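You operate a simulated robot arm through the tools that you are given. There is no shell and no other tool. Be economical: measure what you need, move in short steps, check, and stop when the job is done.

Carry out the task below with a simulated robot arm. There is one attempt and no reset: what you move stays moved.

TASK
Take the tan bar from the steel table and put it on top of the blue card.
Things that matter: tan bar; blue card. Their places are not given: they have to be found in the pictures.

It is judged by the outcome, as a careful person would: the job done as asked, and still so three seconds after it is handed in. It fails if anything else is knocked over, pushed out of place, dropped, spilled or broken.

THE ROBOT
A 6-joint arm with a two-finger parallel gripper, fixed in place. Base frame: the origin is at the foot of the arm, x ahead of it, y to its left, z up; the work surface is at about z = 800. Lengths are in mm, angles in rad, forces in N, time in s.
With the tool pointing down near the work surface it reaches from about 260 to 680 mm from the base axis. Its first joint turns from -1.152 to 1.152 rad. Payload 2.9 kg.
Tool frame: the origin (TCP) lies between the finger pads and is the grasp point; the fingertips stand 30 mm ahead of it; z points along the fingers, y is the line along which they close. The gripper opens to 110 mm. The fingers are 20 mm wide and 10 mm thick; the gripper's body (48 by 112 mm) begins 55 mm behind the TCP.
Orientation is that of the tool frame in the base frame, as [roll, pitch, yaw] about the fixed x, y, z axes, in that order (R = Rz(yaw) Ry(pitch) Rx(roll)). With the fingers straight down and closing along the base's y, the tool's x points along the base's -x, its y along +y and its z along -z.

THE INTERFACE
- The arm moves only by the tool nudge_tool. Its argument "rows" is a list of rows, each an object of numbers (a shift or turn left out is 0, a gripper value left out holds the last): "fingers": the gripper command, from -1 (shut) to 1 (fully open), values between in proportion; "tx", "ty", "tz": the shift along the tool's x, y, z in mm; "ax", "ay", "az": the turn, a rotation vector about the tool's x, y, z in rad. In form: [{"fingers": .., "tx": .., "ty": .., "tz": .., "ax": .., "ay": .., "az": ..}, ...]. A call has 1 to 10 rows; each row shifts and turns the commanded pose from where the row before left it, along the tool's axes as they then stand. A row lasts 0.2 s, in which the tool goes at most 50 mm and 0.15 rad; a call with a longer step from one row to the next is refused whole, and so is a gripper value outside its range. A pose out of reach is approached as far as the arm can. The call stops where the force on the tool passes 40 N (or 10 N more than at its start, if that is more) or the arm is blocked; 0.2 s more then pass. The fingers move at their own pace (about 108 mm/s each) and stop on an object; they squeeze with about 28 N. The grip force told is the motor's: it shows also when the fingers shut on nothing. Time passes only in rows, and 0.2 s behind the last, so rows that do not move let the fingers close. It gives the time, the measured TCP pose, the force on the tool (base axes), the opening and the grip force at its end, in the units of the frame above (readings bear some noise), and new pictures: "pictures" is both (left out), scene, wrist or none.
- Cameras (640 x 400 px; columns grow to the right, rows downward): "scene" is fixed at [81, 435.7, 1385.5]; the picture's right is [-0.73, -0.69, 0.00], its down [-0.38, 0.40, -0.83] and it looks along [0.57, -0.60, -0.56] (base axes); focal length 343 px, centre (320, 200). "wrist" rides on the gripper at [-36, 0, -57] in the tool frame; the picture's right is [0.00, -1.00, 0.00], its down [0.97, 0.00, -0.24] and it looks along [0.24, 0.00, 0.97] (tool axes); focal length 218 px, centre (320, 200).
- measure_at(camera, pixels): for up to 12 pixels [column, row] of the newest picture of that camera ("zoom" is the newest enlarged one), the place [x, y, z] in the base frame of the surface seen there, good to about 3 mm. No time passes.
- inspect(camera, box): a new picture of the part [left, top, right, bottom] of that camera's present view, enlarged. No time passes.
- sign_off(): hands the job in; it is judged then, once.

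Work in short steps. Measure before you move; look again where a grasp or a placing could have gone wrong, and mend it. You have 60 turns and 100 pictures in all, the two below and enlarged ones among them. Open the gripper and draw the arm clear of the work before you hand the job in, unless the task says otherwise; then end with one line.

The tools are called after ">>>" by a JSON object that holds its "name" and its "arguments". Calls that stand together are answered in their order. nudge_tool: Moves the arm, as the interface text tells. Its arguments: {"type":"object","properties":{"rows":{"type":"array"},"pictures":{"type":"string","enum":["both","scene","wrist","none"]}},"required":["rows"]} The other tools are called the same way: measure_at (camera, pixels) gives the place of the surface under pixels of a picture; inspect (camera, box) takes an enlarged picture of a part of a camera's view; sign_off () hands the job in.

At the start:

```text
time_s: 0.0
eef_pos: [369.1, 112.1, 1090.7]
orientation: [-3.141, 0.0, 3.141]
contact_force: [0.1, 0.2, 0.2]
opening: 110.0
finger_force: 0.1
```

scene: 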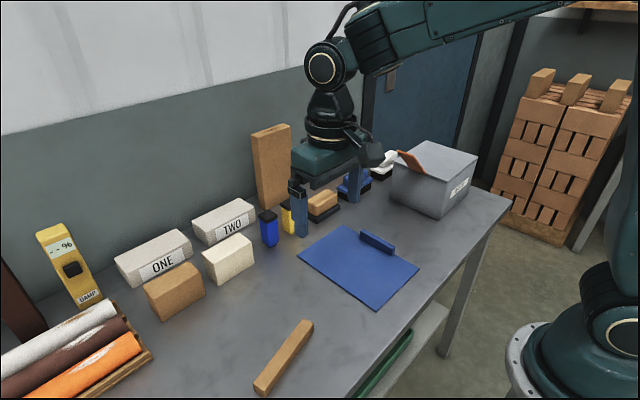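
wrist: 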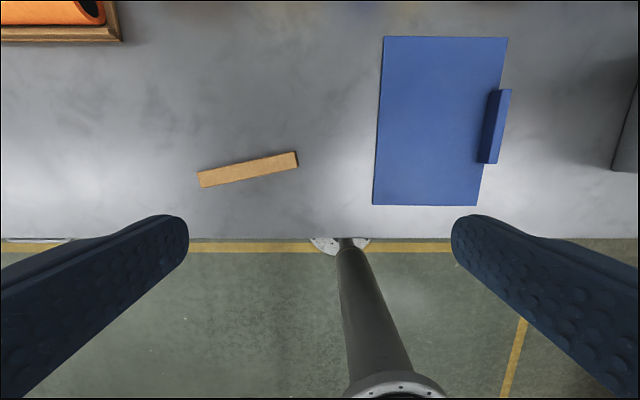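

The tan bar is in the wrist view at about (248,169) and the blue card at about (440,120), with a blue block on its right edge. I'll measure both.

>>> {"name": "measure_at", "arguments": {"camera": "wrist", "pixels": [[199, 180], [297, 159], [248, 169], [380, 40], [505, 40], [375, 203], [478, 203], [430, 120], [495, 125], [330, 130]]}}

>>> {"name": "measure_at", "arguments": {"camera": "scene", "pixels": [[258, 383], [306, 325], [282, 355], [342, 225], [300, 250], [418, 265], [378, 308], [376, 240], [350, 265]]}}

>>> {"name": "inspect", "arguments": {"camera": "scene", "box": [220, 200, 460, 400]}}

```text
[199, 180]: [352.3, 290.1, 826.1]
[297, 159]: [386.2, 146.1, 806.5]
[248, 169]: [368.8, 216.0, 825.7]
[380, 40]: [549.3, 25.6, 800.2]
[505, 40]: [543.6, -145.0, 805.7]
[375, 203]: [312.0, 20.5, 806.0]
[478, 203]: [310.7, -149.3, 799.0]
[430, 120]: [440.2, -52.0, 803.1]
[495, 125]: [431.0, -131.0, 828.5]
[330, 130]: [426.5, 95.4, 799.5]
```

```text
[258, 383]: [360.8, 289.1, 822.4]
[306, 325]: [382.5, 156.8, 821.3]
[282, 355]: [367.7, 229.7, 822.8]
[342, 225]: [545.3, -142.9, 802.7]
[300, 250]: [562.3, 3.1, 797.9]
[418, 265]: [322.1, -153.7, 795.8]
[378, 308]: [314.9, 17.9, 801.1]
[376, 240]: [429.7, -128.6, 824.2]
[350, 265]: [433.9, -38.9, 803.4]
```

```text
2.00 times, centred on (340, 300) of scene
```

zoom: 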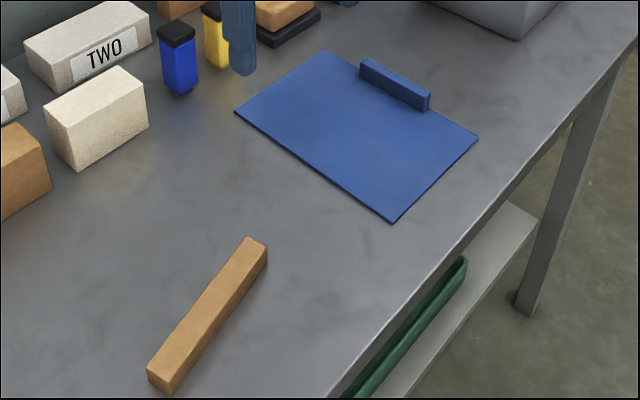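

The bar runs from about (353,290) to (385,147), centred near (369,218), with its top at 825. The card spans x 312–555 and y -147–22, with a clip near y -131. I'll move over the bar and turn the tool by 1.35 rad so the fingers close across it.

>>> {"name": "nudge_tool", "arguments": {"rows": [{"fingers": 0, "ty": 35, "tz": 15, "az": 0.135}, {"ty": 0, "az": 0.135}, {"az": 0.135}, {"az": 0.135}, {"az": 0.135}, {"az": 0.135}, {"az": 0.135}, {"az": 0.135}, {"az": 0.135}, {"az": 0.135}], "pictures": "none"}}

```text
time_s: 2.2
eef_pos: [368.8, 145.8, 1075.9]
orientation: [-3.14, 0.0, 1.789]
contact_force: [0.0, -0.2, -0.7]
opening: 55.1
finger_force: 0.1
```

The tool now closes along (0.976, 0.216). Next I move over the bar and come down to about z 925 to look.

>>> {"name": "nudge_tool", "arguments": {"rows": [{"tx": 23.5, "ty": 5.3, "tz": 35}, {"tx": 23.5, "ty": 5.3, "tz": 35}, {"tx": 23.4, "ty": 5.2, "tz": 40}, {"tz": 40}, {}]}}

```text
time_s: 3.4
eef_pos: [368.2, 219.2, 926.6]
orientation: [-3.141, -0.001, 1.793]
contact_force: [-0.8, 0.3, -0.1]
opening: 54.8
finger_force: 0.2
```

scene: 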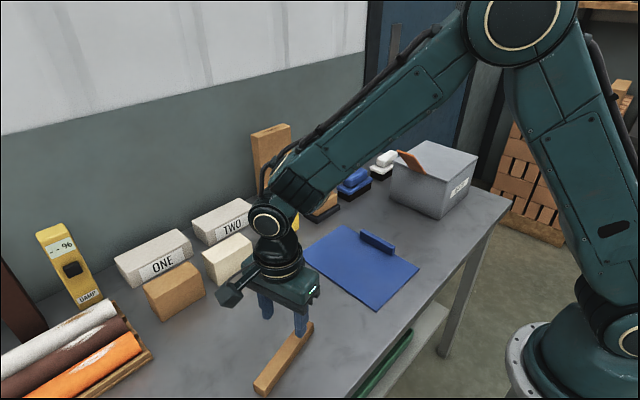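
wrist: 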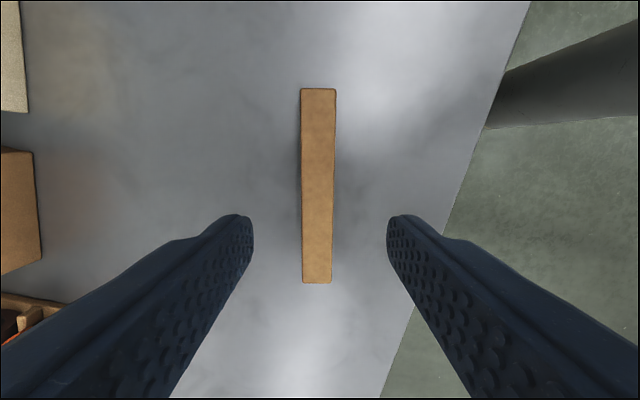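

The bar is centred between the fingers and lined up with them (columns 302–335). I'll measure its ends to find the middle.

>>> {"name": "measure_at", "arguments": {"camera": "wrist", "pixels": [[318, 92], [317, 279], [304, 185], [333, 185], [318, 185]]}}

```text
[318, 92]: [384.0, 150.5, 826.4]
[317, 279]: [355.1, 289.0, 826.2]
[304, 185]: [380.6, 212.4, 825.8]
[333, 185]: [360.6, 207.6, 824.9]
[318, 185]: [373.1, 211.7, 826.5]
```

The bar's centre is (369.5, 219.7), which matches the TCP. I'll descend 91 mm and close.

>>> {"name": "nudge_tool", "arguments": {"rows": [{"tz": 35}, {"tz": 30}, {"tz": 18}, {"tz": 8}, {}, {"fingers": -1}, {}, {}]}}

```text
time_s: 5.2
eef_pos: [368.8, 218.7, 832.7]
orientation: [3.141, 0.001, 1.794]
contact_force: [0.1, 0.2, 0.3]
opening: 24.2
finger_force: 28.6
```

scene: 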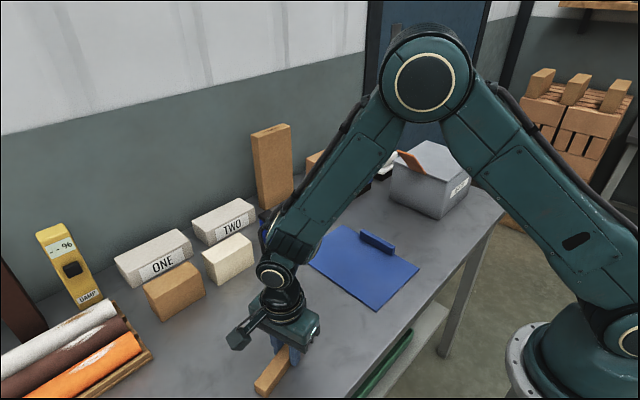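
wrist: 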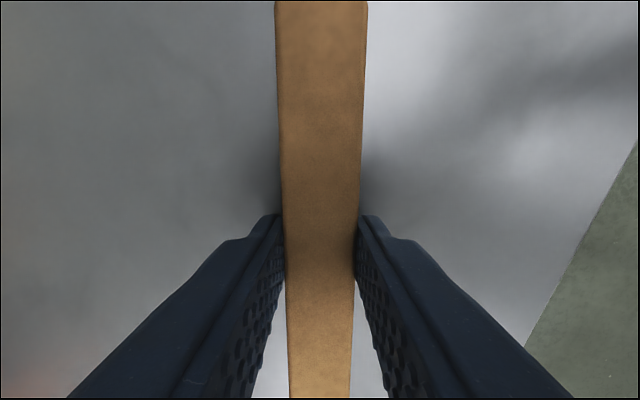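

The bar is gripped, with an opening of 24 mm and 28.6 N. I'll lift about 110 mm and turn back.

>>> {"name": "nudge_tool", "arguments": {"rows": [{"tz": -15}, {"tz": -30}, {"tz": -35}, {"tz": -30}, {"az": -0.135}, {"az": -0.135}, {"az": -0.135}, {"az": -0.135}, {"az": -0.135}, {"az": -0.135}]}}

>>> {"name": "nudge_tool", "arguments": {"rows": [{"az": -0.135}, {"az": -0.135}, {"az": -0.135}, {"az": -0.135}, {}]}}

```text
time_s: 7.4
eef_pos: [368.2, 220.0, 945.3]
orientation: [-3.14, -0.002, 2.603]
contact_force: [0.1, -0.5, -0.8]
opening: 24.2
finger_force: 28.1
```

scene: 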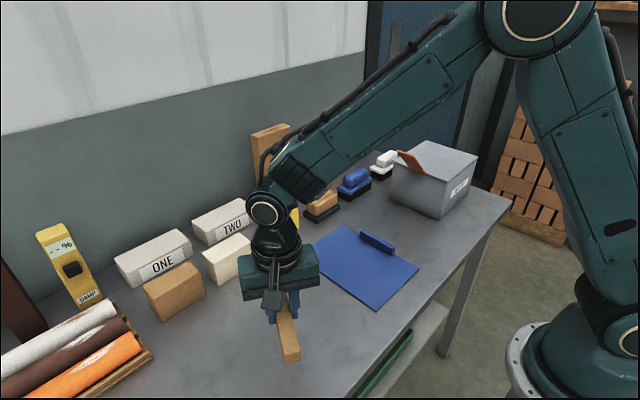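
wrist: 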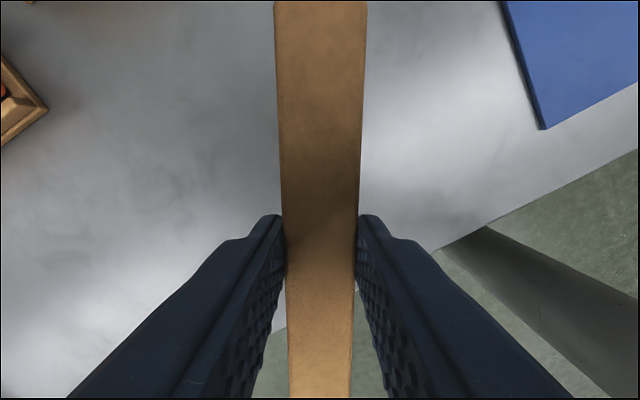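

```text
time_s: 8.6
eef_pos: [368.2, 220.1, 943.5]
orientation: [3.142, 0.001, -3.141]
contact_force: [-0.1, -0.1, -1.3]
opening: 24.6
finger_force: 27.7
```

scene: 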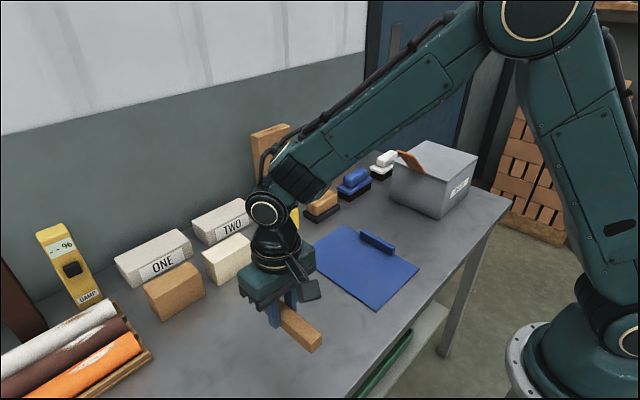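
wrist: 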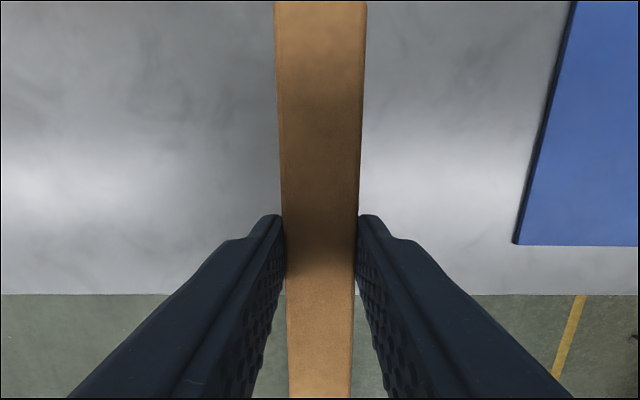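

The bar now runs along x. I'll carry it to (434, -45) over the card, clear of the clip.

>>> {"name": "nudge_tool", "arguments": {"rows": [{"tx": -5, "ty": -20}, {"tx": -9, "ty": -37}, {"tx": -10, "ty": -38}, {"tx": -10, "ty": -38}, {"tx": -10, "ty": -38}, {"tx": -9, "ty": -37}, {"tx": -8, "ty": -37}, {"tx": -5, "ty": -20}, {}]}}

```text
time_s: 10.6
eef_pos: [436.3, -46.4, 943.2]
orientation: [-3.14, -0.001, 3.141]
contact_force: [0.0, 0.1, -1.0]
opening: 24.0
finger_force: 28.2
```

scene: 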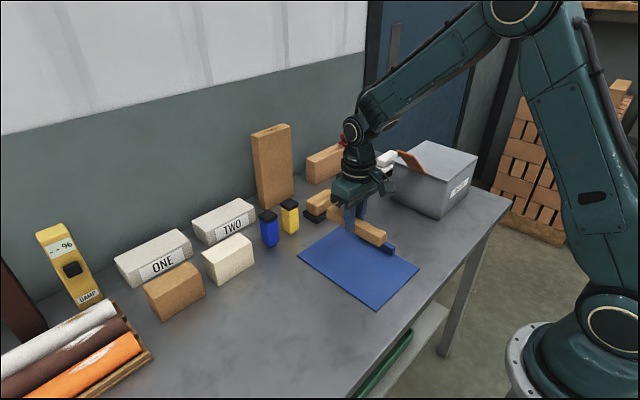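
wrist: 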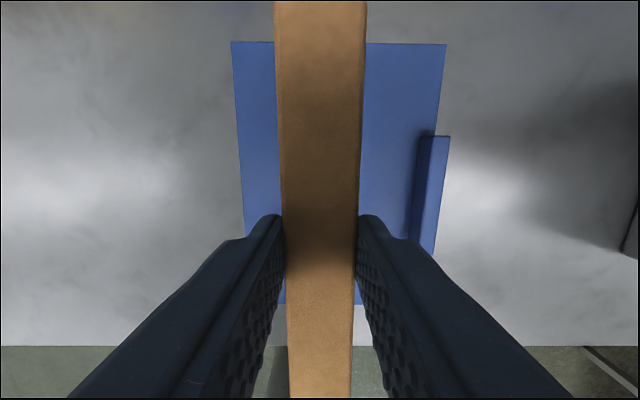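

The bar is over the card. The card's top is at about 803, so contact should come at TCP z ≈ 836. I'll descend slowly to about 838.

>>> {"name": "nudge_tool", "arguments": {"rows": [{"tz": 30}, {"tz": 35}, {"tz": 22}, {"tz": 10}, {"tz": 5}, {"tz": 2}, {}]}}

```text
time_s: 12.2
eef_pos: [434.3, -45.0, 840.2]
orientation: [3.141, 0.0, -3.141]
contact_force: [-0.2, 0.6, -0.3]
opening: 24.4
finger_force: 27.9
```

scene: 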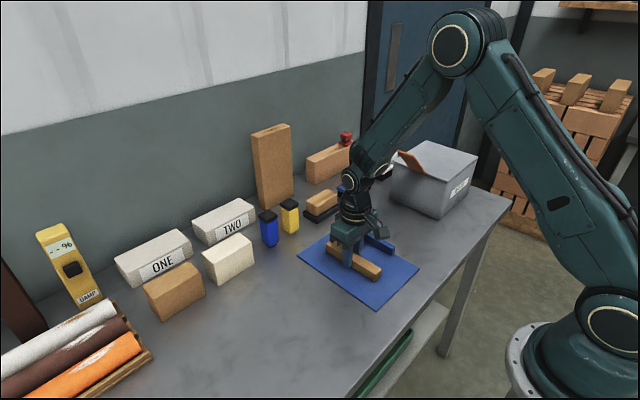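
wrist: 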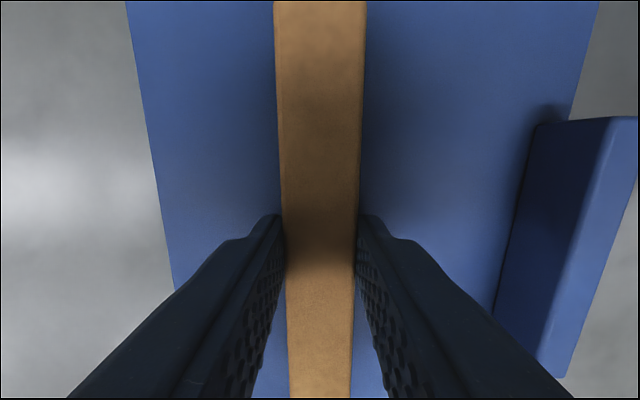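

There's no contact yet at z ≈ 839, so I'll go down a little more in small steps.

>>> {"name": "nudge_tool", "arguments": {"rows": [{"tz": 1}, {"tz": 1}, {"tz": 1}, {}], "pictures": "none"}}

```text
time_s: 13.2
eef_pos: [435.6, -45.1, 838.8]
orientation: [-3.14, 0.002, 3.141]
contact_force: [-8.5, -1.5, 24.8]
opening: 24.3
finger_force: 28.4
```

The force is 25 N upward, so the bar is resting on the card. I'll ease back 1 mm, open partway and rise.

>>> {"name": "nudge_tool", "arguments": {"rows": [{"tz": -1}, {"fingers": -0.2}, {}, {"tz": -10}, {"tz": -30}, {"tz": -40}, {"tz": -40}, {"tx": 40}, {"tx": 40}, {}]}}

```text
time_s: 15.4
eef_pos: [353.8, -44.9, 959.5]
orientation: [-3.142, -0.001, 3.141]
contact_force: [-0.6, -0.9, -0.1]
opening: 44.0
finger_force: 0.0
```

scene: 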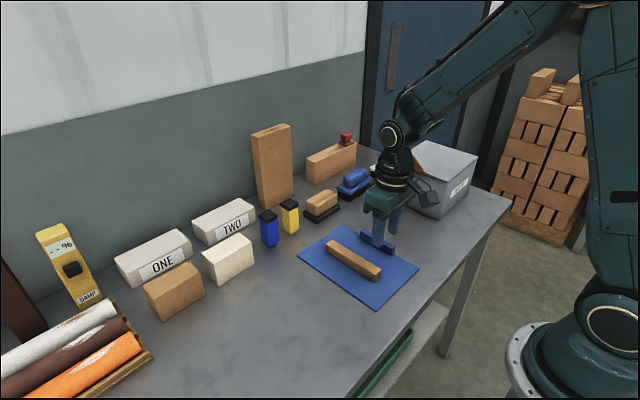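
wrist: 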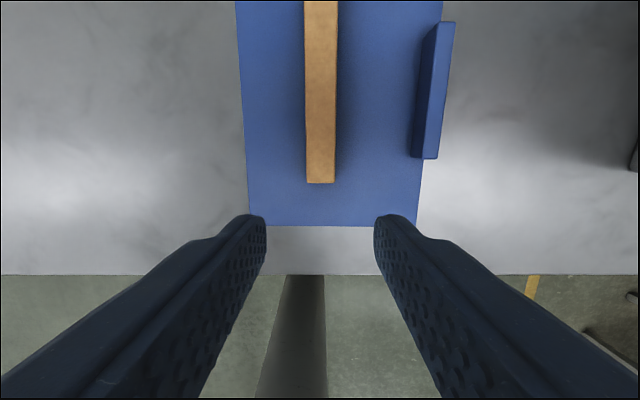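

The bar lies flat on the blue card, nothing else has moved, and the arm is clear. I'll raise the arm a bit more with the gripper open, then hand in.

>>> {"name": "nudge_tool", "arguments": {"rows": [{"fingers": 1, "tz": -40}, {"tz": -40}, {}, {}], "pictures": "scene"}}

>>> {"name": "sign_off", "arguments": {}}

```text
time_s: 16.4
eef_pos: [355.5, -45.6, 1037.3]
orientation: [3.139, 0.0, -3.141]
contact_force: [0.9, 0.5, -1.0]
opening: 109.9
finger_force: 0.1
```

scene: 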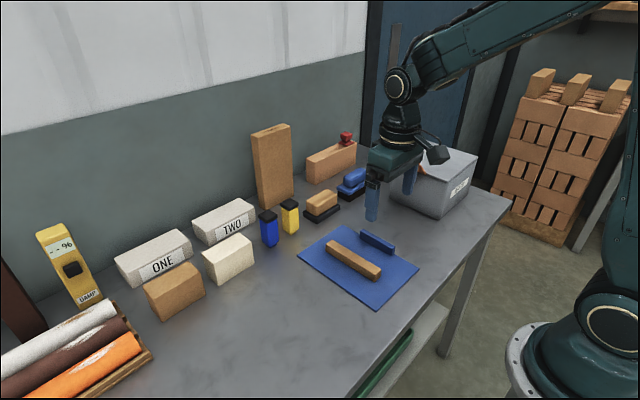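

```text
The job is handed in.
```

The tan bar is lying flat on the blue card, nothing else was moved, and the job is handed in with the gripper open and the arm clear.
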